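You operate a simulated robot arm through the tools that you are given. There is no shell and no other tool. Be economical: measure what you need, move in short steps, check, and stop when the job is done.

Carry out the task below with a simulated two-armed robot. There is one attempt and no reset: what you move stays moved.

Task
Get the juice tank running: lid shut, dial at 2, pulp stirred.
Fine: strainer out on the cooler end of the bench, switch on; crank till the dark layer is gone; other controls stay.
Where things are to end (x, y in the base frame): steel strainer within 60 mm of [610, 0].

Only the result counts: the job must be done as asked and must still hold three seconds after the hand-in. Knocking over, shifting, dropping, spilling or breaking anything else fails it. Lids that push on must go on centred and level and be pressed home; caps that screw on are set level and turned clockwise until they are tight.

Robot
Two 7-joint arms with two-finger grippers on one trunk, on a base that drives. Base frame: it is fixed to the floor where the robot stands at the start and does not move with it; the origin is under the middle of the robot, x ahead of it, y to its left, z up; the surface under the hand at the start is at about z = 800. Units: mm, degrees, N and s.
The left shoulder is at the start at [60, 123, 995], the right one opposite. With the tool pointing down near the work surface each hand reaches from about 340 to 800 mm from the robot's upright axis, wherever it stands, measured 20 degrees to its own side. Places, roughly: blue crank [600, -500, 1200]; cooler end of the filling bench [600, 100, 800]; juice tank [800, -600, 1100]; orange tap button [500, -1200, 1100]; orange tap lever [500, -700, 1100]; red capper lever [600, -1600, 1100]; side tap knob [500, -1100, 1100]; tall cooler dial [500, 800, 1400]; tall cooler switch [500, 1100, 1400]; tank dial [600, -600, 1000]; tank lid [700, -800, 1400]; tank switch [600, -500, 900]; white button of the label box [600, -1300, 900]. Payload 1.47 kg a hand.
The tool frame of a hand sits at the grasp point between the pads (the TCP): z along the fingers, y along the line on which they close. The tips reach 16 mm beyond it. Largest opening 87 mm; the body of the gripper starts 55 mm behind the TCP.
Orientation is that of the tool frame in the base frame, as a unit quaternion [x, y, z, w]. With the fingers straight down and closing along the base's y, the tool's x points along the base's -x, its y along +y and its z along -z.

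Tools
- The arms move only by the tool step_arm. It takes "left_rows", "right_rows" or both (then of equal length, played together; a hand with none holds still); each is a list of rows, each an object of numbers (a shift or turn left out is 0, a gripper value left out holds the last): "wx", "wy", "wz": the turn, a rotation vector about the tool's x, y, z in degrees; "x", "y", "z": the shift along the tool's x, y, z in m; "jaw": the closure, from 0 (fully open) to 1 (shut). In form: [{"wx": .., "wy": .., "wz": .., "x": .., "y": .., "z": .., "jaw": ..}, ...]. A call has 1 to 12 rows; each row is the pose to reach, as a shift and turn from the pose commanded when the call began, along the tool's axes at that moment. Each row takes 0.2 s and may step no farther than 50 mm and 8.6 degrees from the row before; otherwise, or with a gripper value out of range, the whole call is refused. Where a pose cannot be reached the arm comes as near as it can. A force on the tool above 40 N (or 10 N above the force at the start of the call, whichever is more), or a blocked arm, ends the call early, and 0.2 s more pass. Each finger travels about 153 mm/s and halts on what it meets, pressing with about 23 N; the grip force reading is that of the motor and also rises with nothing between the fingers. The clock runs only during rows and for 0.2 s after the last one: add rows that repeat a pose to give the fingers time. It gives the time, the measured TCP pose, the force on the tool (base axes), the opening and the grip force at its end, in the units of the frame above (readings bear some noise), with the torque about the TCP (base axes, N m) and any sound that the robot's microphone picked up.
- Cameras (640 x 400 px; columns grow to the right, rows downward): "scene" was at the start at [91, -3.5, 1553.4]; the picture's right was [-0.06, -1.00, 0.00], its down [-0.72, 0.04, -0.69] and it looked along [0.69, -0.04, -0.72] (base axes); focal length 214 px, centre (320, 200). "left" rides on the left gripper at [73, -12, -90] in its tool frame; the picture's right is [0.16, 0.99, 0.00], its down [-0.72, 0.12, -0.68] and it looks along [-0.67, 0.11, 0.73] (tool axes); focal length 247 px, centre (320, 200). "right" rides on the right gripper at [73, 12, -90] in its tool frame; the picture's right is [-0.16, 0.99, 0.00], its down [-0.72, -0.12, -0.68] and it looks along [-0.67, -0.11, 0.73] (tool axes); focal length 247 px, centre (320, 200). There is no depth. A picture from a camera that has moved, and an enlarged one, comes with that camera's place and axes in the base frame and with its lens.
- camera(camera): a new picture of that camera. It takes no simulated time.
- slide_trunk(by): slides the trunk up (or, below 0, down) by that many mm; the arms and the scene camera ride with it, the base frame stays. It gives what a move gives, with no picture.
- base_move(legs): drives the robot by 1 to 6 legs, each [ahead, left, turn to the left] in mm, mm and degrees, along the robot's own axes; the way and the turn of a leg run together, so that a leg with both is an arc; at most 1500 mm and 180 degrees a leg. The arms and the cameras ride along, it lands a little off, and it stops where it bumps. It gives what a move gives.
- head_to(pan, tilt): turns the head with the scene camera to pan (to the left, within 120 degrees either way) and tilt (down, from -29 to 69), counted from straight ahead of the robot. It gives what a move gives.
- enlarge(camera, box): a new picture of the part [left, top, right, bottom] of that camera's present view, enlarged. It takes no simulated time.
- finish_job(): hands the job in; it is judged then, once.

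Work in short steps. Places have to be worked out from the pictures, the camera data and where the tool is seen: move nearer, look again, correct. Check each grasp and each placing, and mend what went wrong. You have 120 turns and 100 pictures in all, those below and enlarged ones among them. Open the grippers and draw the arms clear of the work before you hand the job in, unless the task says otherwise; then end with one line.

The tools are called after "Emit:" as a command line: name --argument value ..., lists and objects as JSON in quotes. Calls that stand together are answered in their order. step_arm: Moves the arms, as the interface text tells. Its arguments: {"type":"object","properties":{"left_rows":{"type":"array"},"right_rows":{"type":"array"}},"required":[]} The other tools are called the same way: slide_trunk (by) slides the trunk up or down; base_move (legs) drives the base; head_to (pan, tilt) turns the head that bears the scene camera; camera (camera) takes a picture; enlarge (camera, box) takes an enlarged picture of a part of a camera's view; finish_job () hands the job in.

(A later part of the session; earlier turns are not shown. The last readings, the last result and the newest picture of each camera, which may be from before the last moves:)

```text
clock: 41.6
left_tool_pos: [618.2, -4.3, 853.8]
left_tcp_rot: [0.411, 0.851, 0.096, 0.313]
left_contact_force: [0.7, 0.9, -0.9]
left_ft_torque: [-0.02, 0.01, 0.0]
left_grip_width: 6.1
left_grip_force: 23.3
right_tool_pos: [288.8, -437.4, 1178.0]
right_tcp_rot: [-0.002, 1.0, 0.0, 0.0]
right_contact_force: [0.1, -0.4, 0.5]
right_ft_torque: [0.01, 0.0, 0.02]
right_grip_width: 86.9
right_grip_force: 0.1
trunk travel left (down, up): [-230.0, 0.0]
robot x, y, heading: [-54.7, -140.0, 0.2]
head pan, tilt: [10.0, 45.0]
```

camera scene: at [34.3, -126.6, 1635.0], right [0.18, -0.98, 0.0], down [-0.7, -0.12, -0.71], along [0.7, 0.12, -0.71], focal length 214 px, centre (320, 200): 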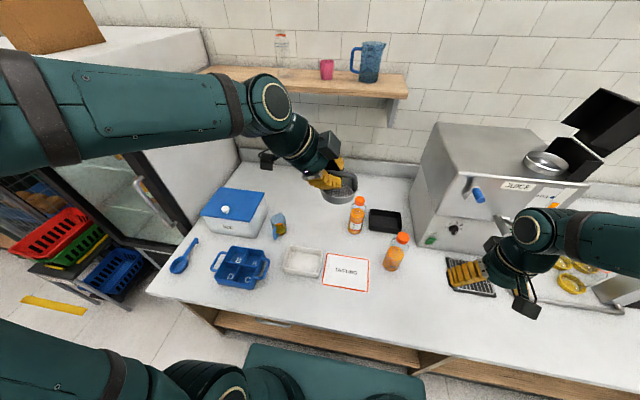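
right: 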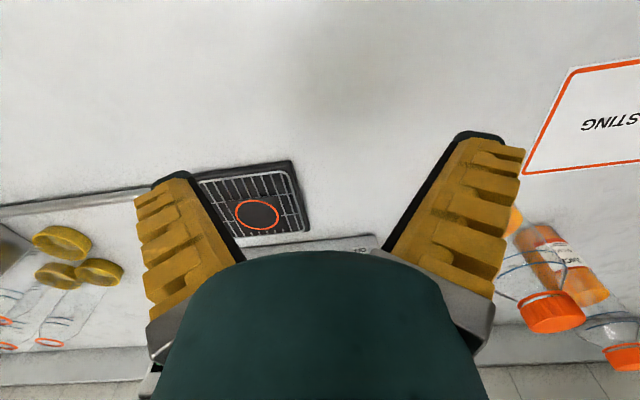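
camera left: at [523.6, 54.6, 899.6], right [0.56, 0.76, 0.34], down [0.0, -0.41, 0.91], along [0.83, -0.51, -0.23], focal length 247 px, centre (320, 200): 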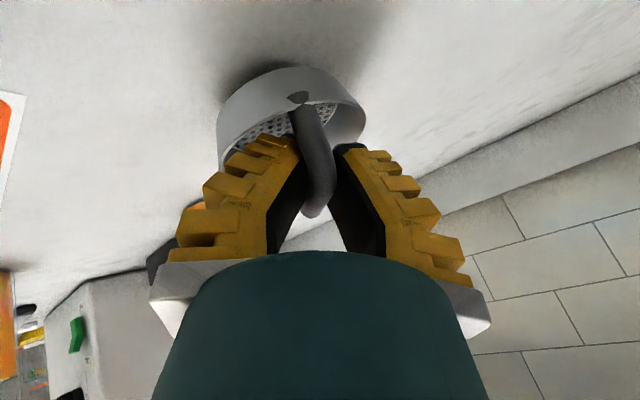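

Still free; 4 mm more and look.

Emit:
step_arm --left_rows '[{"x": 0.0009, "y": -0.0008, "z": 0.0016}, {"x": 0.0018, "y": -0.0017, "z": 0.0032}, {"x": 0.0018, "y": -0.0017, "z": 0.0032}]'

Emit:
enlarge --camera "left" --box '[200, 40, 400, 180]'

```text
clock: 42.5
left_tool_pos: [619.1, -3.2, 849.9]
left_tcp_rot: [0.411, 0.851, 0.096, 0.312]
left_contact_force: [-1.3, -0.4, 1.1]
left_ft_torque: [-0.01, -0.05, 0.01]
left_grip_width: 5.9
left_grip_force: 22.9
right_tool_pos: [288.9, -438.3, 1178.7]
right_tcp_rot: [-0.002, 1.0, 0.0, 0.0]
right_contact_force: [0.5, -0.7, 0.2]
right_ft_torque: [-0.01, 0.0, -0.04]
right_grip_width: 87.0
right_grip_force: 0.0
trunk travel left (down, up): [-230.0, 0.0]
robot x, y, heading: [-58.1, -139.1, 0.1]
head pan, tilt: [10.0, 45.0]
```

```text
2.86 times, centred on (300, 110) of left
camera zoom: at [524.0, 52.8, 883.3], right [0.56, 0.76, 0.34], down [0.0, -0.41, 0.91], along [0.83, -0.51, -0.23], focal length 706 px, centre (377, 457)
```

zoom: 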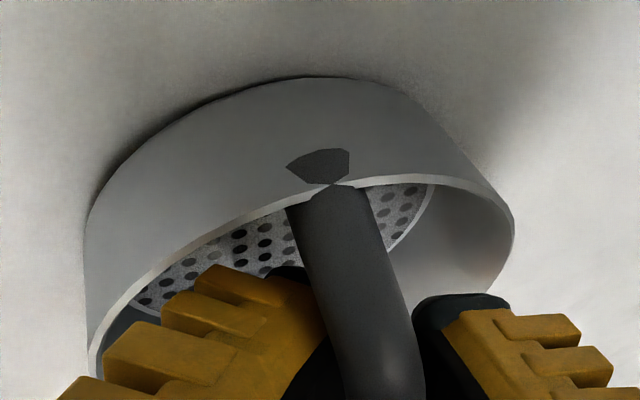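

Contact shadow is nearly closed: very close to the surface. 3 mm more.

Emit:
step_arm --left_rows '[{"x": 0.0007, "y": -0.0006, "z": 0.0012}, {"x": 0.0014, "y": -0.0013, "z": 0.0024}, {"x": 0.0014, "y": -0.0013, "z": 0.0024}]'

```text
clock: 43.2
left_tool_pos: [618.2, -2.8, 846.5]
left_tcp_rot: [0.41, 0.851, 0.096, 0.312]
left_contact_force: [-0.5, -1.0, -0.5]
left_ft_torque: [0.01, 0.03, 0.0]
left_grip_width: 5.9
left_grip_force: 23.4
right_tool_pos: [289.0, -437.6, 1178.8]
right_tcp_rot: [-0.001, 1.0, 0.0, 0.0]
right_contact_force: [-0.5, -0.8, 0.6]
right_ft_torque: [-0.01, -0.04, 0.01]
right_grip_width: 87.0
right_grip_force: 0.0
trunk travel left (down, up): [-230.0, 0.0]
robot x, y, heading: [-51.5, -139.8, 0.2]
head pan, tilt: [10.0, 45.0]
```

3 mm more.

Emit:
step_arm --left_rows '[{"x": 0.0007, "y": -0.0006, "z": 0.0012}, {"x": 0.0014, "y": -0.0013, "z": 0.0024}, {"x": 0.0014, "y": -0.0013, "z": 0.0024}]'

Emit:
enlarge --camera "left" --box '[200, 40, 400, 180]'

```text
clock: 44.0
left_tool_pos: [618.6, -1.7, 844.4]
left_tcp_rot: [0.411, 0.852, 0.096, 0.311]
left_contact_force: [0.2, 1.3, -0.5]
left_ft_torque: [0.0, 0.0, 0.02]
left_grip_width: 5.8
left_grip_force: 22.9
right_tool_pos: [289.3, -437.1, 1178.2]
right_tcp_rot: [-0.002, 1.0, -0.001, 0.0]
right_contact_force: [-0.2, -0.2, -0.3]
right_ft_torque: [-0.01, 0.02, 0.0]
right_grip_width: 86.9
right_grip_force: 0.0
trunk travel left (down, up): [-230.0, 0.0]
robot x, y, heading: [-58.0, -141.8, 0.3]
head pan, tilt: [10.0, 45.0]
```

```text
2.86 times, centred on (300, 110) of left
camera zoom: at [523.0, 54.2, 877.1], right [0.56, 0.76, 0.34], down [0.0, -0.41, 0.91], along [0.83, -0.51, -0.23], focal length 706 px, centre (377, 457)
```

zoom: 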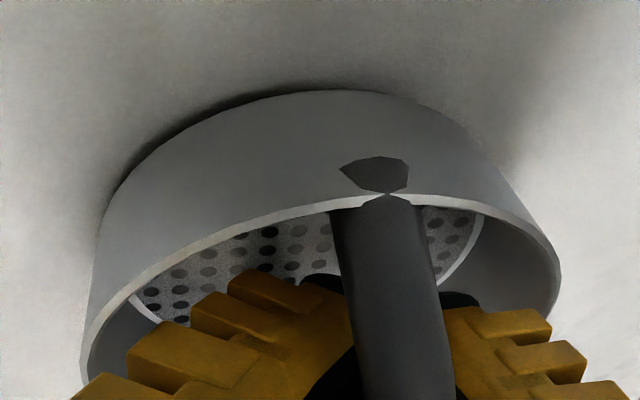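

The strainer has shifted in the fingers: it touches the bench. Open the fingers.

Emit:
step_arm --left_rows '[{"jaw": 0.9}, {"jaw": 0.75}, {"jaw": 0.6}, {"jaw": 0.5}, {"jaw": 0.5}]'

Emit:
camera --camera "left"

```text
clock: 45.2
left_tool_pos: [618.6, -1.9, 841.9]
left_tcp_rot: [0.41, 0.852, 0.096, 0.312]
left_contact_force: [0.6, -0.2, 0.7]
left_ft_torque: [-0.01, 0.0, 0.0]
left_grip_width: 49.1
left_grip_force: 3.9
right_tool_pos: [289.1, -437.4, 1177.6]
right_tcp_rot: [-0.001, 1.0, 0.0, 0.001]
right_contact_force: [0.4, -0.5, 0.4]
right_ft_torque: [-0.01, 0.02, -0.01]
right_grip_width: 87.0
right_grip_force: 0.1
trunk travel left (down, up): [-230.0, 0.0]
robot x, y, heading: [-57.5, -143.4, 0.0]
head pan, tilt: [10.0, 45.0]
```

```text
68 pictures are left
camera left: at [522.9, 54.2, 877.2], right [0.56, 0.76, 0.34], down [0.0, -0.41, 0.91], along [0.83, -0.51, -0.23], focal length 247 px, centre (320, 200)
```

left: 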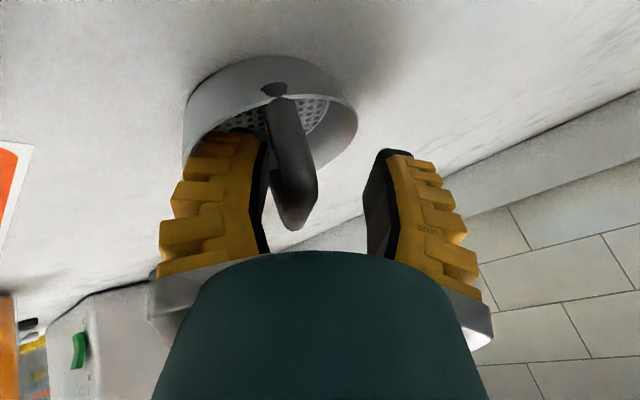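

Released. Nudge 5 mm to free the near finger and withdraw along the fingers.

Emit:
step_arm --left_rows '[{"y": -0.005, "z": -0.006}, {"y": -0.006, "z": -0.02}, {"y": -0.006, "z": -0.045}, {"y": -0.006, "z": -0.08}, {"y": -0.006, "z": -0.12}]'

Emit:
enlarge --camera "scene" --box '[270, 180, 370, 270]'

Emit:
camera --camera "left"

```text
clock: 46.5
left_tool_pos: [541.3, 1.7, 934.2]
left_tcp_rot: [0.412, 0.851, 0.097, 0.312]
left_contact_force: [0.3, 0.3, -0.1]
left_ft_torque: [0.01, 0.0, -0.02]
left_grip_width: 49.3
left_grip_force: 4.0
right_tool_pos: [288.0, -438.2, 1178.2]
right_tcp_rot: [-0.002, 1.0, 0.0, 0.0]
right_contact_force: [-0.6, -0.1, 0.6]
right_ft_torque: [0.01, -0.01, 0.0]
right_grip_width: 86.8
right_grip_force: 0.0
trunk travel left (down, up): [-230.0, 0.0]
robot x, y, heading: [-56.4, -142.3, 0.2]
head pan, tilt: [10.0, 45.0]
```

```text
4.44 times, centred on (320, 225) of scene
camera zoom: at [33.2, -126.6, 1635.1], right [0.18, -0.98, 0.0], down [-0.7, -0.12, -0.71], along [0.7, 0.12, -0.71], focal length 953 px, centre (320, 89)
```

zoom: 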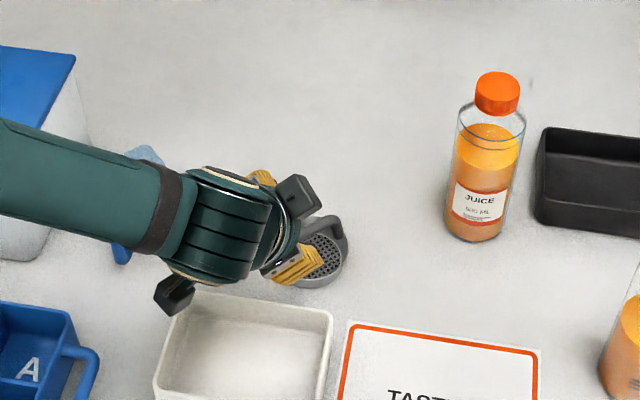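

```text
66 pictures are left
camera left: at [446.4, 58.4, 967.5], right [0.56, 0.76, 0.34], down [0.0, -0.41, 0.91], along [0.83, -0.51, -0.23], focal length 247 px, centre (320, 200)
```

left: 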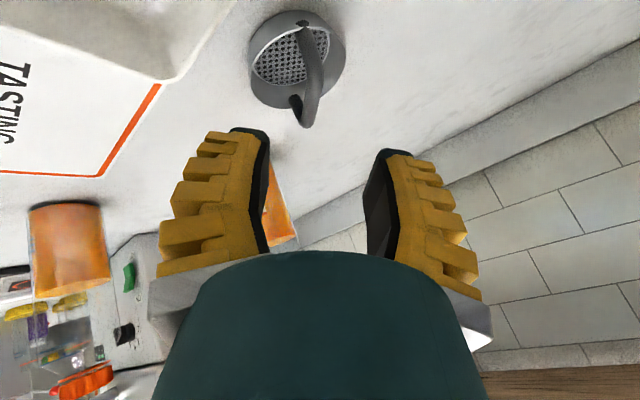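

Strainer stands near (590,-15), upright. Withdraw the left arm up and back.

Emit:
step_arm --left_rows '[{"x": -0.0061, "y": 0.0013, "z": -0.0412}, {"x": -0.0122, "y": 0.0026, "z": -0.0824}, {"x": -0.0183, "y": 0.0039, "z": -0.1236}, {"x": -0.0245, "y": 0.0053, "z": -0.1649}, {"x": -0.0306, "y": 0.0066, "z": -0.2061}, {"x": -0.0367, "y": 0.0079, "z": -0.2473}, {"x": -0.0428, "y": 0.0092, "z": -0.2885}]'

Emit:
enlarge --camera "scene" --box '[240, 180, 400, 280]'

```text
clock: 48.0
left_tool_pos: [389.4, -1.3, 1189.3]
left_tcp_rot: [0.412, 0.851, 0.096, 0.312]
left_contact_force: [0.3, -0.4, 0.4]
left_ft_torque: [0.02, 0.0, -0.02]
left_grip_width: 49.4
left_grip_force: 4.2
right_tool_pos: [288.0, -439.4, 1178.8]
right_tcp_rot: [-0.002, 1.0, 0.002, 0.0]
right_contact_force: [0.2, -0.1, 0.0]
right_ft_torque: [0.02, -0.03, 0.03]
right_grip_width: 86.9
right_grip_force: 0.1
trunk travel left (down, up): [-230.0, 0.0]
robot x, y, heading: [-55.9, -143.3, 0.0]
head pan, tilt: [10.0, 45.0]
```

```text
4.00 times, centred on (320, 230) of scene
camera zoom: at [32.0, -128.1, 1635.2], right [0.18, -0.98, 0.0], down [-0.69, -0.12, -0.71], along [0.7, 0.13, -0.71], focal length 858 px, centre (320, 80)
```

zoom: 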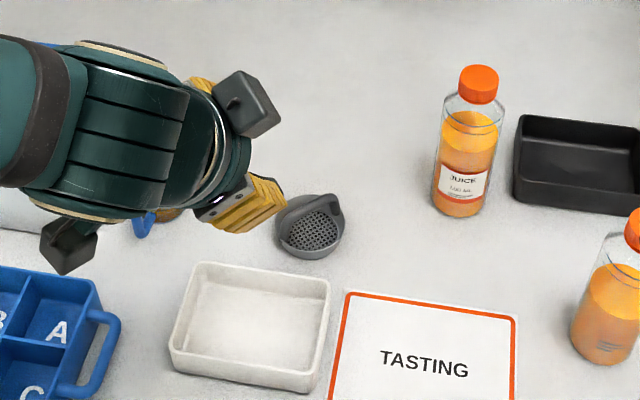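

Strainer at about (597,-12): good. Now drive back to the tank for the lid.

Emit:
base_move --legs '[[0, -480, 0], [50, 0, 0]]'

Emit:
head_to --pan -15 --tilt 35

Emit:
step_arm --right_rows '[{"wy": -8.2, "z": -0.02}, {"wy": -16.4, "z": -0.04}, {"wy": -24.6, "z": -0.06}, {"wy": -32.8, "z": -0.08}, {"wy": -41, "z": -0.1}, {"wy": -49.2, "z": -0.12}, {"wy": -57.4, "z": -0.14}, {"wy": -65.6, "z": -0.16}, {"wy": -73.8, "z": -0.18, "jaw": 1}, {"wy": -82, "z": -0.2}, {"wy": -90, "z": -0.22}]'

Emit:
camera --camera "scene"

```text
clock: 53.2
left_tool_pos: [442.6, -476.8, 1187.2]
left_tcp_rot: [0.415, 0.849, 0.094, 0.312]
left_contact_force: [0.0, -0.1, -0.2]
left_ft_torque: [-0.01, 0.01, 0.01]
left_grip_width: 49.1
left_grip_force: 3.9
right_tool_pos: [336.2, -913.2, 1178.2]
right_tcp_rot: [0.003, 1.0, 0.0, 0.0]
right_contact_force: [0.3, 0.4, -1.2]
right_ft_torque: [0.06, 0.03, -0.02]
right_grip_width: 86.9
right_grip_force: 0.1
trunk travel left (down, up): [-230.0, 0.0]
robot x, y, heading: [-6.7, -613.6, -0.3]
head pan, tilt: [10.0, 45.0]
```

```text
clock: 54.1
left_tool_pos: [440.0, -476.3, 1187.4]
left_tcp_rot: [0.415, 0.849, 0.095, 0.313]
left_contact_force: [-0.7, -0.2, 0.3]
left_ft_torque: [0.0, 0.0, 0.01]
left_grip_width: 48.9
left_grip_force: 3.9
right_tool_pos: [334.1, -914.0, 1178.4]
right_tcp_rot: [0.003, 1.0, 0.0, -0.001]
right_contact_force: [-0.5, 0.4, -0.1]
right_ft_torque: [0.01, -0.02, 0.0]
right_grip_width: 87.1
right_grip_force: 0.1
trunk travel left (down, up): [-230.0, 0.0]
robot x, y, heading: [-7.4, -613.6, -0.4]
head pan, tilt: [-15.0, 35.0]
```

```text
clock: 56.5
left_tool_pos: [441.2, -476.9, 1188.0]
left_tcp_rot: [0.415, 0.849, 0.095, 0.313]
left_contact_force: [0.7, 0.5, 0.4]
left_ft_torque: [0.01, 0.02, -0.02]
left_grip_width: 49.2
left_grip_force: 3.6
right_tool_pos: [351.0, -940.7, 1436.5]
right_tcp_rot: [0.002, 0.707, -0.002, 0.707]
right_contact_force: [-0.4, -1.0, 0.9]
right_ft_torque: [0.01, 0.0, -0.03]
right_grip_width: 0.2
right_grip_force: 22.8
right hand out of reach, approached as far as the arm can: row 6, 7, 8, 9, 10, 11
trunk travel left (down, up): [-230.0, 0.0]
robot x, y, heading: [-4.3, -613.4, -0.4]
head pan, tilt: [-15.0, 35.0]
```

```text
64 pictures are left
camera scene: at [87.3, -636.9, 1649.8], right [-0.26, -0.96, 0.0], down [-0.55, 0.15, -0.82], along [0.79, -0.22, -0.57], focal length 214 px, centre (320, 200)
```

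scene: 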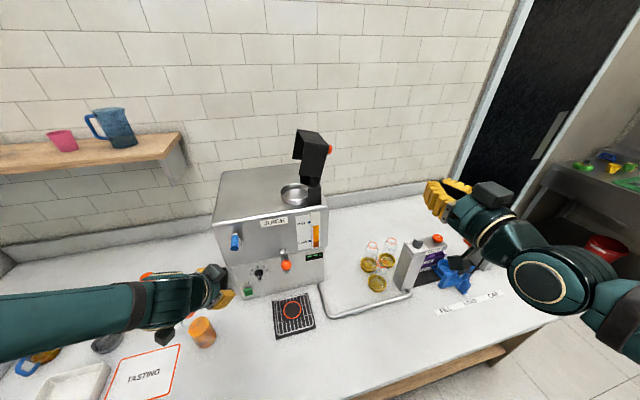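

Hand points forward. Move forward to the right side of the open lid, fingers at x≈665.

Emit:
step_arm --right_rows '[{"z": 0.045, "y": 0.005, "x": 0.006}, {"z": 0.09, "y": 0.01, "x": 0.012}, {"z": 0.135, "y": 0.02, "x": 0.018}, {"z": 0.18, "y": 0.03, "x": 0.025}, {"z": 0.225, "y": 0.04, "x": 0.031}, {"z": 0.27, "y": 0.05, "x": 0.036}, {"z": 0.312, "y": 0.06, "x": 0.038}]'

Emit:
enlarge --camera "scene" --box '[260, 110, 400, 220]'

```text
clock: 58.1
left_tool_pos: [442.1, -476.7, 1186.5]
left_tcp_rot: [0.416, 0.849, 0.094, 0.312]
left_contact_force: [0.9, 0.5, -0.4]
left_ft_torque: [-0.01, -0.02, 0.05]
left_grip_width: 48.9
left_grip_force: 4.5
right_tool_pos: [667.4, -880.3, 1395.7]
right_tcp_rot: [0.002, 0.708, -0.001, 0.706]
right_contact_force: [0.9, 0.0, 0.0]
right_ft_torque: [0.0, 0.02, 0.01]
right_grip_width: 0.1
right_grip_force: 23.3
trunk travel left (down, up): [-230.0, 0.0]
robot x, y, heading: [-9.0, -613.4, -0.2]
head pan, tilt: [-15.0, 35.0]
```

```text
3.64 times, centred on (330, 165) of scene
camera zoom: at [88.9, -636.2, 1649.6], right [-0.26, -0.96, 0.0], down [-0.55, 0.15, -0.82], along [0.79, -0.22, -0.57], focal length 780 px, centre (284, 327)
```

zoom: 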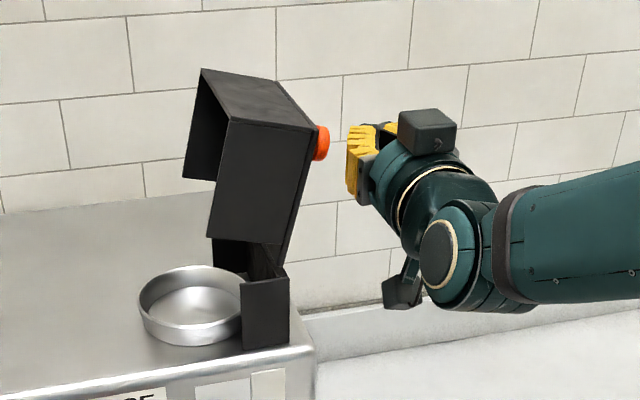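

Push the lid left, to about upright and slightly past.

Emit:
step_arm --right_rows '[{"y": 0.03}, {"y": 0.057, "x": 0.001}, {"y": 0.07, "x": -0.001}, {"y": 0.082, "x": -0.003}, {"y": 0.098, "x": -0.002}, {"y": 0.114, "x": 0.002}, {"y": 0.129, "x": 0.008}, {"y": 0.129, "x": 0.008}]'

Emit:
enlarge --camera "scene" --box '[260, 110, 400, 220]'

```text
clock: 59.9
left_tool_pos: [441.0, -476.5, 1188.2]
left_tcp_rot: [0.415, 0.849, 0.094, 0.312]
left_contact_force: [0.0, -0.7, -0.1]
left_ft_torque: [0.0, -0.01, 0.02]
left_grip_width: 49.1
left_grip_force: 4.4
right_tool_pos: [665.1, -752.3, 1388.8]
right_tcp_rot: [0.002, 0.707, -0.002, 0.707]
right_contact_force: [0.0, -0.2, -1.1]
right_ft_torque: [0.01, -0.03, 0.01]
right_grip_width: 0.0
right_grip_force: 22.8
trunk travel left (down, up): [-230.0, 0.0]
robot x, y, heading: [-7.4, -613.3, -0.3]
head pan, tilt: [-15.0, 35.0]
```

```text
3.64 times, centred on (330, 165) of scene
camera zoom: at [87.1, -636.9, 1649.8], right [-0.26, -0.96, 0.0], down [-0.55, 0.15, -0.82], along [0.79, -0.22, -0.57], focal length 780 px, centre (284, 327)
```

zoom: 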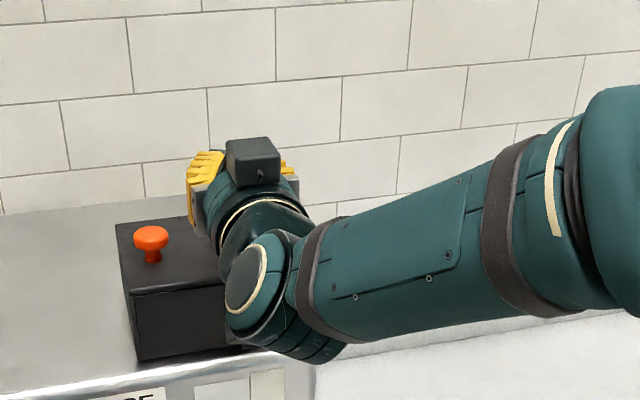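

The lid has swung over and closed. Retract the right hand to see it.

Emit:
step_arm --right_rows '[{"z": -0.045}, {"z": -0.09, "y": -0.03}, {"z": -0.135, "y": -0.06}, {"z": -0.18, "y": -0.09}, {"z": -0.22, "y": -0.12}]'

Emit:
enlarge --camera "scene" --box '[260, 130, 360, 220]'

Emit:
enlarge --camera "scene" --box '[210, 200, 340, 310]'

```text
refused: row 2 steps farther than a row can; nothing moved
```

```text
4.44 times, centred on (310, 175) of scene
camera zoom: at [87.1, -636.9, 1649.8], right [-0.26, -0.96, 0.0], down [-0.55, 0.15, -0.82], along [0.79, -0.22, -0.57], focal length 953 px, centre (364, 311)
```

zoom: 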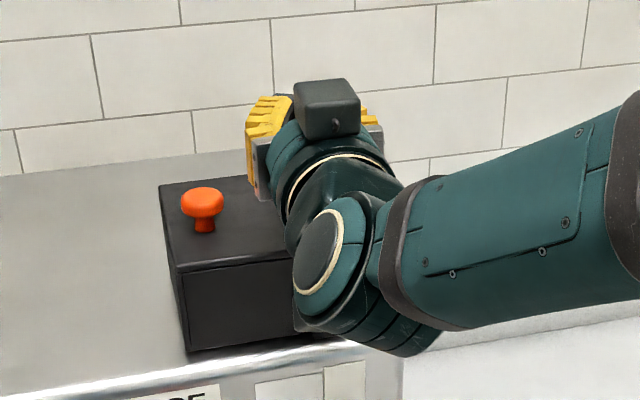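

```text
3.64 times, centred on (275, 255) of scene
camera zoom: at [87.1, -636.9, 1649.8], right [-0.26, -0.96, 0.0], down [-0.55, 0.15, -0.82], along [0.79, -0.22, -0.57], focal length 780 px, centre (484, 0)
```

zoom: 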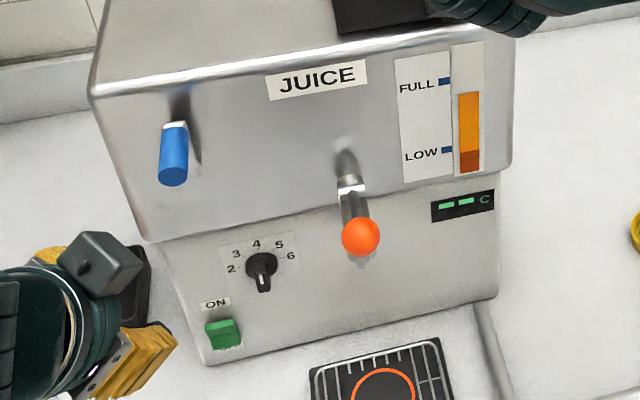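

Lid shut. Retract the right hand (smaller steps), then back the robot off 100 mm for room at the front controls.

Emit:
step_arm --right_rows '[{"z": -0.045}, {"z": -0.08, "y": -0.03}, {"z": -0.115, "y": -0.06}, {"z": -0.15, "y": -0.09}, {"z": -0.185, "y": -0.12}, {"z": -0.21, "y": -0.15}]'

Emit:
base_move --legs '[[-100, 0, 0.3]]'

Emit:
step_arm --left_rows '[{"wx": -3.08, "wy": -5.14, "wz": -4.88, "x": -0.0097, "y": 0.0055, "z": 0.0085}, {"wx": -6.16, "wy": -10.29, "wz": -9.76, "x": -0.0194, "y": 0.011, "z": 0.017}, {"wx": -9.23, "wy": -15.43, "wz": -14.63, "x": -0.0292, "y": 0.0165, "z": 0.0255}, {"wx": -12.31, "wy": -20.58, "wz": -19.51, "x": -0.0389, "y": 0.022, "z": 0.034}, {"wx": -15.39, "wy": -25.72, "wz": -24.39, "x": -0.0486, "y": 0.0274, "z": 0.0425}, {"wx": -18.47, "wy": -30.87, "wz": -29.27, "x": -0.0583, "y": 0.033, "z": 0.051}, {"wx": -21.54, "wy": -36.01, "wz": -34.14, "x": -0.068, "y": 0.0384, "z": 0.0595}, {"wx": -24.62, "wy": -41.16, "wz": -39.02, "x": -0.0778, "y": 0.044, "z": 0.068}, {"wx": -27.7, "wy": -46.3, "wz": -43.9, "x": -0.0875, "y": 0.0494, "z": 0.0765}]'

Emit:
camera --camera "left"

Emit:
camera --camera "scene"

```text
clock: 61.3
left_tool_pos: [440.2, -477.7, 1188.4]
left_tcp_rot: [0.416, 0.849, 0.094, 0.312]
left_contact_force: [-0.3, -0.6, -0.6]
left_ft_torque: [0.01, -0.01, 0.01]
left_grip_width: 49.4
left_grip_force: 4.1
right_tool_pos: [455.9, -903.6, 1389.3]
right_tcp_rot: [0.001, 0.707, -0.002, 0.707]
right_contact_force: [-0.8, -0.2, -0.1]
right_ft_torque: [0.0, 0.0, 0.02]
right_grip_width: 0.0
right_grip_force: 23.3
trunk travel left (down, up): [-230.0, 0.0]
robot x, y, heading: [-6.9, -615.1, -0.4]
head pan, tilt: [-15.0, 35.0]
```

```text
clock: 62.5
left_tool_pos: [342.4, -473.3, 1187.7]
left_tcp_rot: [0.413, 0.85, 0.095, 0.313]
left_contact_force: [-0.5, -0.5, -0.1]
left_ft_torque: [0.01, 0.02, 0.0]
left_grip_width: 49.1
left_grip_force: 4.0
right_tool_pos: [361.2, -899.4, 1389.0]
right_tcp_rot: [0.0, 0.707, 0.0, 0.707]
right_contact_force: [-0.9, 0.7, 0.0]
right_ft_torque: [0.0, -0.03, 0.03]
right_grip_width: 0.0
right_grip_force: 22.5
trunk travel left (down, up): [-230.0, 0.0]
robot x, y, heading: [-108.4, -613.0, 0.1]
head pan, tilt: [-15.0, 35.0]
```

```text
clock: 64.5
left_tool_pos: [444.5, -460.4, 1246.7]
left_tcp_rot: [0.069, 0.75, 0.016, 0.658]
left_contact_force: [-0.4, 0.1, -0.1]
left_ft_torque: [0.0, -0.01, -0.02]
left_grip_width: 49.3
left_grip_force: 3.6
left hand out of reach, approached as far as the arm can: row 7, 8, 9
right_tool_pos: [360.5, -898.6, 1389.8]
right_tcp_rot: [0.001, 0.707, -0.001, 0.707]
right_contact_force: [0.3, 0.2, 0.1]
right_ft_torque: [-0.02, 0.01, 0.0]
right_grip_width: 0.0
right_grip_force: 23.5
trunk travel left (down, up): [-230.0, 0.0]
robot x, y, heading: [-103.0, -614.7, -0.2]
head pan, tilt: [-15.0, 35.0]
```

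```text
59 pictures are left
camera left: at [345.8, -456.4, 1185.4], right [0.06, 1.0, -0.04], down [-0.57, 0.07, 0.82], along [0.82, -0.02, 0.57], focal length 247 px, centre (320, 200)
```

left: 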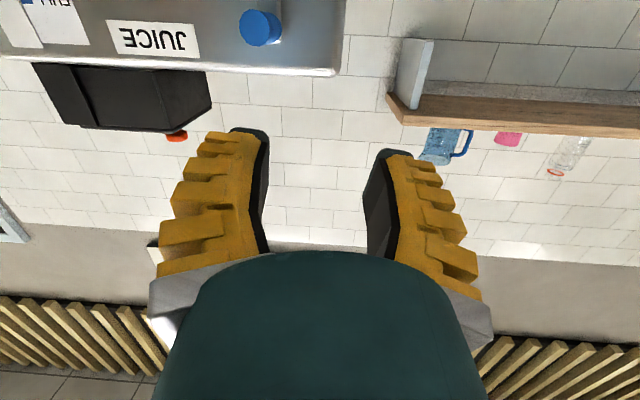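

```text
58 pictures are left
camera scene: at [-10.0, -635.0, 1649.8], right [-0.26, -0.97, 0.0], down [-0.55, 0.15, -0.82], along [0.79, -0.21, -0.57], focal length 214 px, centre (320, 200)
```

scene: 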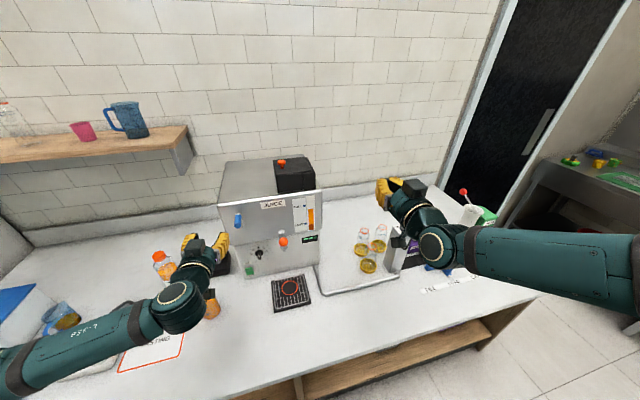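

The straight-forward pose is awkward for the left arm; a 45°-down pose suits better. Reorient it in front of the crank handle (tip ≈(552,-516,1191)).

Emit:
step_arm --left_rows '[{"wx": -0.28, "wy": 7.48, "wz": -1.64, "x": 0.0088, "y": -0.0119, "z": 0.0134}, {"wx": -0.56, "wy": 14.96, "wz": -3.28, "x": 0.0176, "y": -0.0238, "z": 0.0269}, {"wx": -0.84, "wy": 22.44, "wz": -4.92, "x": 0.0263, "y": -0.0358, "z": 0.0403}, {"wx": -1.12, "wy": 29.92, "wz": -6.56, "x": 0.0351, "y": -0.0477, "z": 0.0538}, {"wx": -1.4, "wy": 37.4, "wz": -8.2, "x": 0.0439, "y": -0.0596, "z": 0.0672}]'

Emit:
camera --camera "left"

```text
clock: 65.7
left_tool_pos: [500.2, -522.2, 1187.5]
left_tcp_rot: [-0.002, 0.924, 0.001, 0.381]
left_contact_force: [0.0, 0.5, -0.4]
left_ft_torque: [0.02, 0.02, 0.01]
left_grip_width: 49.0
left_grip_force: 4.0
right_tool_pos: [362.5, -899.9, 1389.5]
right_tcp_rot: [0.0, 0.708, 0.001, 0.706]
right_contact_force: [-0.3, -0.2, -0.6]
right_ft_torque: [0.01, 0.03, 0.03]
right_grip_width: 0.0
right_grip_force: 23.2
trunk travel left (down, up): [-230.0, 0.0]
robot x, y, heading: [-106.1, -614.8, -0.3]
head pan, tilt: [-15.0, 35.0]
```

```text
57 pictures are left
camera left: at [385.6, -533.2, 1200.7], right [-0.11, 0.99, -0.11], down [0.03, 0.11, 0.99], along [0.99, 0.11, -0.05], focal length 247 px, centre (320, 200)
```

left: 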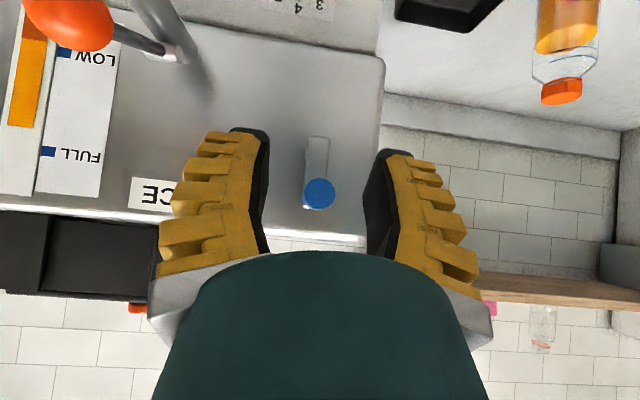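

Handle tip confirmed at (552,-515,1188), pivot near z≈1142 below it (radius ≈46). Move forward so the fingers straddle the handle.

Emit:
step_arm --left_rows '[{"y": 0.006}, {"y": 0.006, "x": -0.0165, "z": 0.0165}, {"y": 0.006, "x": -0.033, "z": 0.033}, {"y": 0.006, "x": -0.0495, "z": 0.0495}, {"y": 0.006, "x": -0.0495, "z": 0.0495}]'

Emit:
camera --camera "left"

Emit:
enlarge --camera "scene" --box '[190, 170, 340, 290]'

```text
clock: 66.9
left_tool_pos: [567.2, -513.6, 1186.7]
left_tcp_rot: [-0.001, 0.924, 0.002, 0.382]
left_contact_force: [0.3, -0.3, 0.1]
left_ft_torque: [-0.01, -0.03, 0.01]
left_grip_width: 49.1
left_grip_force: 4.0
right_tool_pos: [360.5, -898.5, 1388.7]
right_tcp_rot: [0.001, 0.707, -0.001, 0.707]
right_contact_force: [0.6, -0.1, 0.1]
right_ft_torque: [0.02, 0.01, -0.01]
right_grip_width: 0.0
right_grip_force: 23.2
trunk travel left (down, up): [-230.0, 0.0]
robot x, y, heading: [-104.0, -614.8, -0.0]
head pan, tilt: [-15.0, 35.0]
```

```text
56 pictures are left
camera left: at [454.2, -525.8, 1199.9], right [-0.11, 0.99, -0.11], down [0.03, 0.12, 0.99], along [0.99, 0.11, -0.04], focal length 247 px, centre (320, 200)
```

left: 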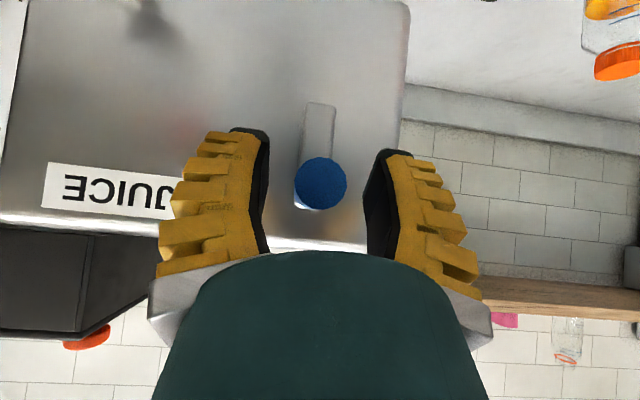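

```text
3.33 times, centred on (265, 230) of scene
camera zoom: at [-10.5, -635.3, 1649.8], right [-0.26, -0.97, 0.0], down [-0.55, 0.15, -0.82], along [0.79, -0.21, -0.57], focal length 715 px, centre (503, 100)
```

zoom: 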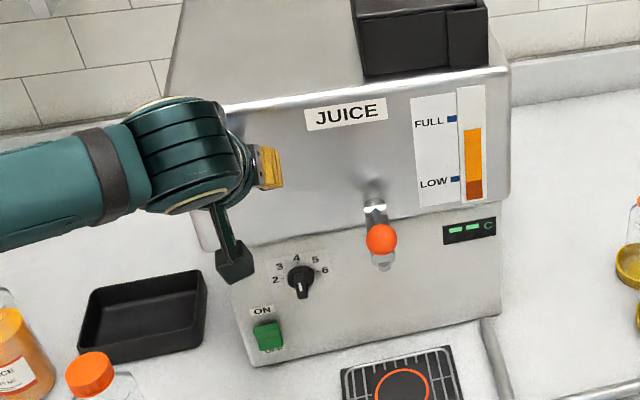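

Handle sits centred between the pads. Close on it.

Emit:
step_arm --left_rows '[{"jaw": 0.7}, {"jaw": 0.85}, {"jaw": 1}, {"jaw": 1}]'

```text
clock: 67.9
left_tool_pos: [567.1, -514.9, 1189.7]
left_tcp_rot: [-0.001, 0.924, 0.001, 0.384]
left_contact_force: [-5.3, 1.5, 5.2]
left_ft_torque: [-0.01, -0.16, -0.03]
left_grip_width: 13.6
left_grip_force: 29.7
right_tool_pos: [359.9, -899.3, 1390.2]
right_tcp_rot: [-0.001, 0.707, 0.0, 0.707]
right_contact_force: [0.0, 0.1, -0.4]
right_ft_torque: [0.01, 0.0, -0.01]
right_grip_width: 0.0
right_grip_force: 23.1
trunk travel left (down, up): [-230.0, 0.0]
robot x, y, heading: [-105.4, -613.9, -0.2]
head pan, tilt: [-15.0, 35.0]
```

Gripped. Try a quarter turn clockwise along the 45 mm circle.

Emit:
step_arm --left_rows '[{"y": -0.0116, "x": 0.0011, "z": 0.0011}, {"y": -0.0225, "x": 0.0043, "z": 0.0043}, {"y": -0.0318, "x": 0.0093, "z": 0.0093}, {"y": -0.039, "x": 0.0159, "z": 0.0159}, {"y": -0.0435, "x": 0.0236, "z": 0.0236}, {"y": -0.045, "x": 0.0318, "z": 0.0318}]'

Emit:
camera --camera "left"

```text
clock: 69.3
left_tool_pos: [570.4, -554.1, 1139.2]
left_tcp_rot: [-0.002, 0.925, 0.001, 0.381]
left_contact_force: [7.2, 17.8, -9.3]
left_ft_torque: [-0.43, 0.28, -0.21]
left_grip_width: 0.9
left_grip_force: 29.8
right_tool_pos: [362.9, -896.9, 1388.6]
right_tcp_rot: [0.0, 0.708, -0.001, 0.706]
right_contact_force: [0.9, 0.1, 0.2]
right_ft_torque: [-0.01, 0.0, -0.01]
right_grip_width: 0.0
right_grip_force: 23.0
trunk travel left (down, up): [-230.0, 0.0]
robot x, y, heading: [-104.0, -614.0, 0.0]
head pan, tilt: [-15.0, 35.0]
```

```text
54 pictures are left
camera left: at [456.4, -567.9, 1151.5], right [-0.12, 0.99, -0.11], down [0.03, 0.12, 0.99], along [0.99, 0.11, -0.05], focal length 247 px, centre (320, 200)
```

left: 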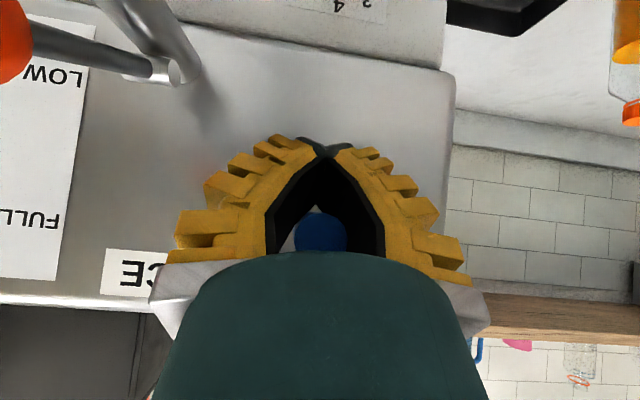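

The handle slid back toward the palm and is now caged behind the closed pads; crank has turned about 65°. Continue the circle down to the bottom.

Emit:
step_arm --left_rows '[{"y": 0.0007, "x": 0.0099, "z": 0.0099}, {"y": 0.0007, "x": 0.0212, "z": 0.0212}, {"y": 0.006, "x": 0.0315, "z": 0.0315}, {"y": 0.016, "x": 0.0399, "z": 0.0399}, {"y": 0.0296, "x": 0.0455, "z": 0.0455}, {"y": 0.045, "x": 0.0474, "z": 0.0474}]'

Emit:
camera --camera "left"

```text
clock: 70.7
left_tool_pos: [568.3, -514.5, 1075.1]
left_tcp_rot: [-0.001, 0.924, 0.0, 0.383]
left_contact_force: [-0.2, -0.2, 0.1]
left_ft_torque: [0.0, 0.04, -0.01]
left_grip_width: 0.0
left_grip_force: 28.0
right_tool_pos: [361.9, -898.6, 1390.3]
right_tcp_rot: [0.0, 0.707, 0.0, 0.707]
right_contact_force: [0.7, -0.5, 0.7]
right_ft_torque: [0.02, 0.02, -0.03]
right_grip_width: 0.0
right_grip_force: 22.8
trunk travel left (down, up): [-230.0, 0.0]
robot x, y, heading: [-106.5, -611.3, -0.1]
head pan, tilt: [-15.0, 35.0]
```

```text
53 pictures are left
camera left: at [453.9, -525.9, 1087.6], right [-0.11, 0.99, -0.11], down [0.03, 0.12, 0.99], along [0.99, 0.11, -0.04], focal length 247 px, centre (320, 200)
```

left: 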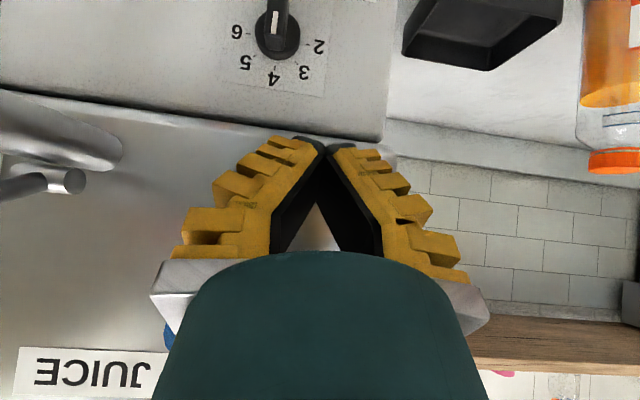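

The handle slipped out at about 85°. A better way: use closed, forward-pointing fingers as a peg that pushes the handle round. I withdraw and shift the robot right so the left arm can point straight ahead.

Emit:
step_arm --left_rows '[{"y": 0.02}, {"y": 0.03, "x": 0.025, "z": -0.025}, {"y": 0.03, "x": 0.055, "z": -0.055}, {"y": 0.03, "x": 0.085, "z": -0.085}, {"y": 0.03, "x": 0.085, "z": -0.12}, {"y": 0.03, "x": 0.075, "z": -0.16}]'

Emit:
base_move --legs '[[0, -130, 0]]'

```text
clock: 72.1
left_tool_pos: [402.6, -486.2, 1137.1]
left_tcp_rot: [-0.001, 0.924, 0.001, 0.383]
left_contact_force: [-0.8, -0.5, -0.6]
left_ft_torque: [-0.01, -0.02, -0.02]
left_grip_width: 0.1
left_grip_force: 28.1
right_tool_pos: [358.5, -899.2, 1389.9]
right_tcp_rot: [-0.001, 0.707, 0.001, 0.707]
right_contact_force: [0.5, 0.6, -0.2]
right_ft_torque: [0.0, 0.02, 0.02]
right_grip_width: 0.0
right_grip_force: 23.0
trunk travel left (down, up): [-230.0, 0.0]
robot x, y, heading: [-104.2, -613.4, -0.0]
head pan, tilt: [-15.0, 35.0]
```

```text
clock: 73.9
left_tool_pos: [403.2, -617.3, 1135.8]
left_tcp_rot: [0.001, 0.924, 0.001, 0.383]
left_contact_force: [-0.6, 0.0, 0.4]
left_ft_torque: [0.03, -0.02, 0.02]
left_grip_width: 0.2
left_grip_force: 28.5
right_tool_pos: [359.4, -1029.8, 1389.7]
right_tcp_rot: [0.001, 0.708, 0.0, 0.706]
right_contact_force: [-0.3, 0.0, 0.1]
right_ft_torque: [-0.02, 0.01, 0.0]
right_grip_width: 0.0
right_grip_force: 23.0
trunk travel left (down, up): [-230.0, 0.0]
robot x, y, heading: [-105.9, -745.0, -0.3]
head pan, tilt: [-15.0, 35.0]
```

Pitch the left hand to point straight forward, at about (480,-500,1200).

Emit:
step_arm --left_rows '[{"wy": -7.5, "x": -0.0166, "y": 0.0195, "z": 0.0015}, {"wy": -15, "x": -0.0332, "y": 0.039, "z": 0.003}, {"wy": -22.5, "x": -0.0498, "y": 0.0585, "z": 0.0046}, {"wy": -30, "x": -0.0665, "y": 0.078, "z": 0.0061}, {"wy": -37.5, "x": -0.0831, "y": 0.0975, "z": 0.0077}, {"wy": -45, "x": -0.0997, "y": 0.117, "z": 0.0092}]'

Emit:
head_to --pan 15 --tilt 35

Emit:
enlarge --camera "scene" --box '[220, 140, 420, 290]'

Emit:
camera --camera "left"

```text
clock: 75.5
left_tool_pos: [468.1, -465.1, 1330.2]
left_tcp_rot: [0.099, 0.658, 0.115, 0.737]
left_contact_force: [-0.9, -0.4, 0.4]
left_ft_torque: [-0.01, -0.02, 0.03]
left_grip_width: 0.0
left_grip_force: 28.1
left hand out of reach, approached as far as the arm can: row 4, 5, 6
right_tool_pos: [359.8, -1030.1, 1389.5]
right_tcp_rot: [0.001, 0.707, 0.0, 0.707]
right_contact_force: [-0.4, -0.5, -0.4]
right_ft_torque: [0.01, -0.02, 0.04]
right_grip_width: 0.1
right_grip_force: 23.6
trunk travel left (down, up): [-230.0, 0.0]
robot x, y, heading: [-106.2, -743.8, -0.2]
head pan, tilt: [-15.0, 35.0]
stopped in row 6 (left hand): the arm was blocked; the commanded pose is now the measured one
```

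```text
clock: 76.4
left_tool_pos: [467.4, -463.7, 1330.6]
left_tcp_rot: [0.099, 0.658, 0.114, 0.737]
left_contact_force: [0.5, 0.1, 1.6]
left_ft_torque: [0.01, -0.01, -0.03]
left_grip_width: 0.2
left_grip_force: 27.5
right_tool_pos: [359.6, -1028.8, 1389.2]
right_tcp_rot: [0.0, 0.707, 0.0, 0.707]
right_contact_force: [0.1, -0.3, 0.7]
right_ft_torque: [-0.01, 0.01, 0.0]
right_grip_width: 0.2
right_grip_force: 22.8
trunk travel left (down, up): [-230.0, 0.0]
robot x, y, heading: [-105.7, -743.0, -0.1]
head pan, tilt: [15.0, 35.0]
```

```text
2.67 times, centred on (320, 215) of scene
camera zoom: at [-10.0, -720.7, 1649.8], right [0.26, -0.97, 0.0], down [-0.55, -0.15, -0.82], along [0.79, 0.21, -0.57], focal length 572 px, centre (320, 160)
```

zoom: 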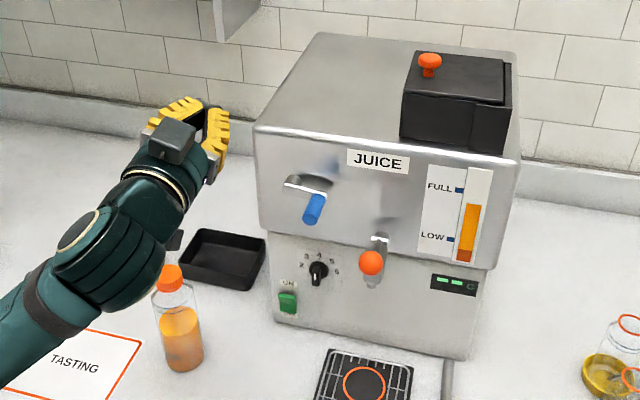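

```text
51 pictures are left
camera left: at [387.3, -454.4, 1248.9], right [-0.02, 0.99, 0.14], down [-0.76, -0.11, 0.64], along [0.65, -0.09, 0.75], focal length 247 px, centre (320, 200)
```

left: 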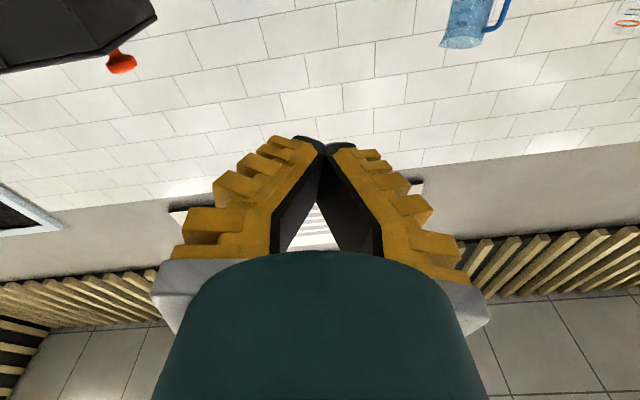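

The dark layer already shrank. The left wrist hits a limit at this height; lowering the trunk makes the crank relatively higher, as the pose needs. Lower by 150.

Emit:
slide_trunk --by -150

```text
clock: 78.2
left_tool_pos: [467.2, -463.9, 1180.3]
left_tcp_rot: [0.098, 0.659, 0.115, 0.737]
left_contact_force: [-0.3, -0.2, -0.9]
left_ft_torque: [0.02, 0.01, -0.01]
left_grip_width: 0.0
left_grip_force: 28.2
right_tool_pos: [361.0, -1029.7, 1239.1]
right_tcp_rot: [0.001, 0.708, -0.001, 0.707]
right_contact_force: [0.2, -0.4, 0.3]
right_ft_torque: [0.01, -0.02, 0.03]
right_grip_width: 0.1
right_grip_force: 23.1
trunk travel left (down, up): [-80.0, 150.0]
robot x, y, heading: [-106.1, -743.5, -0.2]
head pan, tilt: [15.0, 35.0]
```

Straighten the left hand to point exactly forward.

Emit:
step_arm --left_rows '[{"wx": 0.47, "wy": 2.1, "wz": -5.77}, {"wx": 0.93, "wy": 4.2, "wz": -11.53}, {"wx": 1.4, "wy": 6.3, "wz": -17.3}, {"wx": 1.4, "wy": 6.3, "wz": -17.3}]'

Emit:
camera --camera "left"

```text
clock: 79.2
left_tool_pos: [467.6, -464.5, 1182.0]
left_tcp_rot: [0.0, 0.706, 0.0, 0.708]
left_contact_force: [1.4, -0.4, 0.2]
left_ft_torque: [0.0, -0.02, -0.01]
left_grip_width: 0.0
left_grip_force: 28.5
right_tool_pos: [360.1, -1030.7, 1238.9]
right_tcp_rot: [0.0, 0.707, 0.0, 0.707]
right_contact_force: [0.0, -0.1, 0.3]
right_ft_torque: [-0.03, 0.0, 0.0]
right_grip_width: 0.0
right_grip_force: 22.7
trunk travel left (down, up): [-80.0, 150.0]
robot x, y, heading: [-105.2, -741.8, 0.0]
head pan, tilt: [15.0, 35.0]
```

```text
50 pictures are left
camera left: at [378.2, -476.2, 1108.6], right [0.0, 0.99, -0.16], down [-0.68, 0.12, 0.72], along [0.73, 0.11, 0.67], focal length 247 px, centre (320, 200)
```

left: 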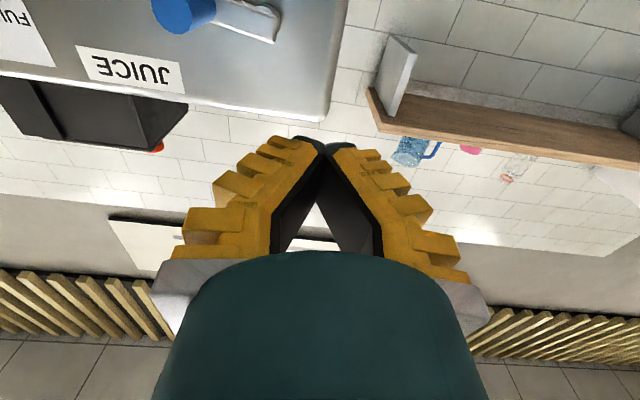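

Forward pose achieved. Move the closed-finger peg to just behind the handle (above it, β=45°) and insert alongside it.

Emit:
step_arm --left_rows '[{"y": -0.035, "z": 0.02, "x": -0.004}, {"y": -0.07, "z": 0.04, "x": -0.002}, {"y": -0.084, "z": 0.052, "x": 0.005}, {"y": -0.084, "z": 0.08, "x": 0.006}, {"y": -0.084, "z": 0.104, "x": 0.006}, {"y": -0.084, "z": 0.104, "x": 0.006}]'

Emit:
enlarge --camera "scene" --box '[240, 110, 400, 230]'

```text
clock: 80.6
left_tool_pos: [541.2, -527.8, 1168.2]
left_tcp_rot: [0.009, 0.709, -0.005, 0.706]
left_contact_force: [-0.4, 0.2, 0.8]
left_ft_torque: [0.01, 0.04, 0.02]
left_grip_width: 0.1
left_grip_force: 27.9
left hand out of reach, approached as far as the arm can: row 4, 5, 6
right_tool_pos: [359.9, -1030.5, 1240.0]
right_tcp_rot: [0.001, 0.707, 0.0, 0.707]
right_contact_force: [-0.6, 0.1, 0.5]
right_ft_torque: [0.01, 0.01, 0.0]
right_grip_width: 0.3
right_grip_force: 22.9
trunk travel left (down, up): [-80.0, 150.0]
robot x, y, heading: [-102.4, -743.2, -0.1]
head pan, tilt: [15.0, 35.0]
```

```text
3.33 times, centred on (320, 170) of scene
camera zoom: at [-11.3, -721.6, 1499.9], right [0.26, -0.97, 0.0], down [-0.55, -0.15, -0.82], along [0.79, 0.21, -0.57], focal length 715 px, centre (320, 300)
```

zoom: 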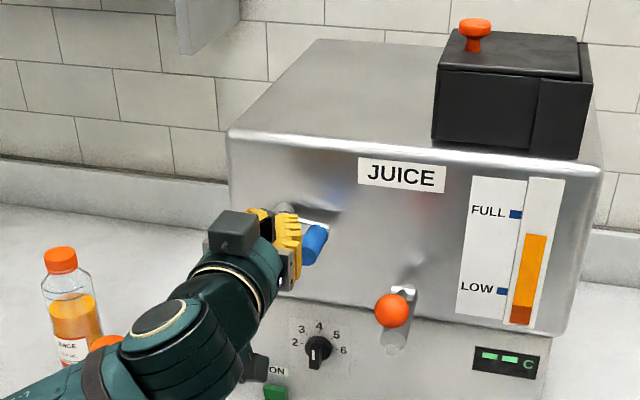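

Near its limit when perfectly horizontal. A 25° downward pitch should free the wrist and still work as a peg; tilt and retry.

Emit:
step_arm --left_rows '[{"wy": 6.25, "x": -0.006}, {"wy": 12.5, "x": -0.012, "y": -0.005}, {"wy": 18.75, "x": -0.014, "y": -0.011, "z": 0.008}, {"wy": 25, "x": -0.014, "y": -0.018, "z": 0.02}, {"wy": 25, "x": -0.012, "y": -0.02, "z": 0.03}, {"wy": 25, "x": -0.01, "y": -0.02, "z": 0.03}]'

```text
clock: 82.0
left_tool_pos: [572.5, -547.4, 1180.4]
left_tcp_rot: [0.001, 0.843, 0.0, 0.538]
left_contact_force: [-0.1, 0.1, -0.4]
left_ft_torque: [-0.02, 0.03, 0.03]
left_grip_width: 0.0
left_grip_force: 28.3
right_tool_pos: [361.4, -1029.4, 1239.5]
right_tcp_rot: [0.001, 0.707, -0.001, 0.707]
right_contact_force: [0.0, 0.1, -0.1]
right_ft_torque: [-0.03, 0.01, 0.0]
right_grip_width: 0.1
right_grip_force: 22.9
trunk travel left (down, up): [-80.0, 150.0]
robot x, y, heading: [-106.4, -742.3, -0.3]
head pan, tilt: [15.0, 35.0]
```

Reached. Push the handle down along the circle through β≈160°.

Emit:
step_arm --left_rows '[{"y": -0.0071, "x": 0.0103, "z": 0.0048}, {"y": -0.0128, "x": 0.0202, "z": 0.0094}, {"y": -0.0154, "x": 0.0311, "z": 0.0144}, {"y": -0.0149, "x": 0.0423, "z": 0.0196}, {"y": -0.0112, "x": 0.0529, "z": 0.0245}, {"y": -0.0046, "x": 0.0622, "z": 0.0289}, {"y": 0.0044, "x": 0.0697, "z": 0.0324}, {"y": 0.0154, "x": 0.0749, "z": 0.0348}]'

Emit:
enlarge --camera "scene" --box '[240, 110, 400, 230]'

Emit:
camera --camera "left"

```text
clock: 83.1
left_tool_pos: [574.2, -554.9, 1135.6]
left_tcp_rot: [-0.002, 0.838, 0.008, 0.546]
left_contact_force: [-2.8, 5.5, 6.7]
left_ft_torque: [0.26, 0.0, 0.14]
left_grip_width: 0.3
left_grip_force: 27.4
right_tool_pos: [359.2, -1028.9, 1239.1]
right_tcp_rot: [-0.001, 0.707, 0.0, 0.707]
right_contact_force: [0.5, 1.2, 0.6]
right_ft_torque: [0.02, -0.01, 0.01]
right_grip_width: 0.2
right_grip_force: 23.5
trunk travel left (down, up): [-80.0, 150.0]
robot x, y, heading: [-107.9, -744.3, -0.2]
head pan, tilt: [15.0, 35.0]
stopped in row 5 (left hand): the force on the tool passed its limit at 46 N (the readings are from after the stop); the commanded pose is now the measured one
```

```text
3.33 times, centred on (320, 170) of scene
camera zoom: at [-10.7, -720.3, 1499.7], right [0.26, -0.97, 0.0], down [-0.55, -0.15, -0.82], along [0.79, 0.21, -0.57], focal length 715 px, centre (320, 300)
```

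zoom: 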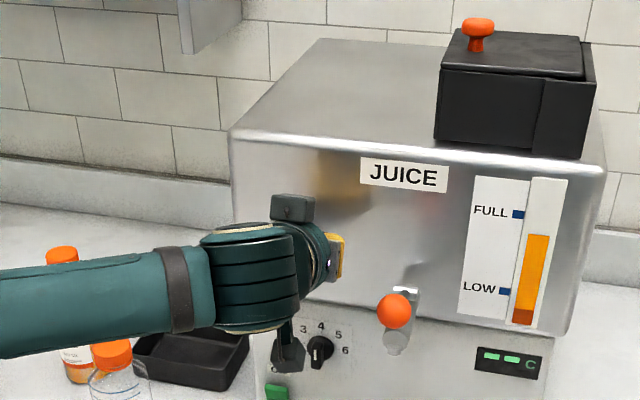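

```text
47 pictures are left
camera left: at [463.1, -567.4, 1105.4], right [-0.08, 0.99, -0.13], down [-0.33, 0.1, 0.94], along [0.94, 0.11, 0.32], focal length 247 px, centre (320, 200)
```

left: 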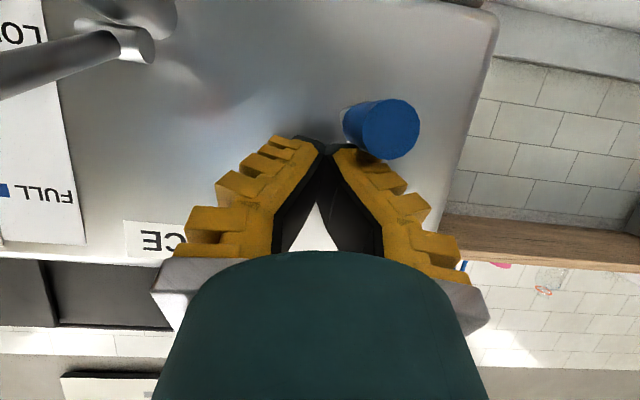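

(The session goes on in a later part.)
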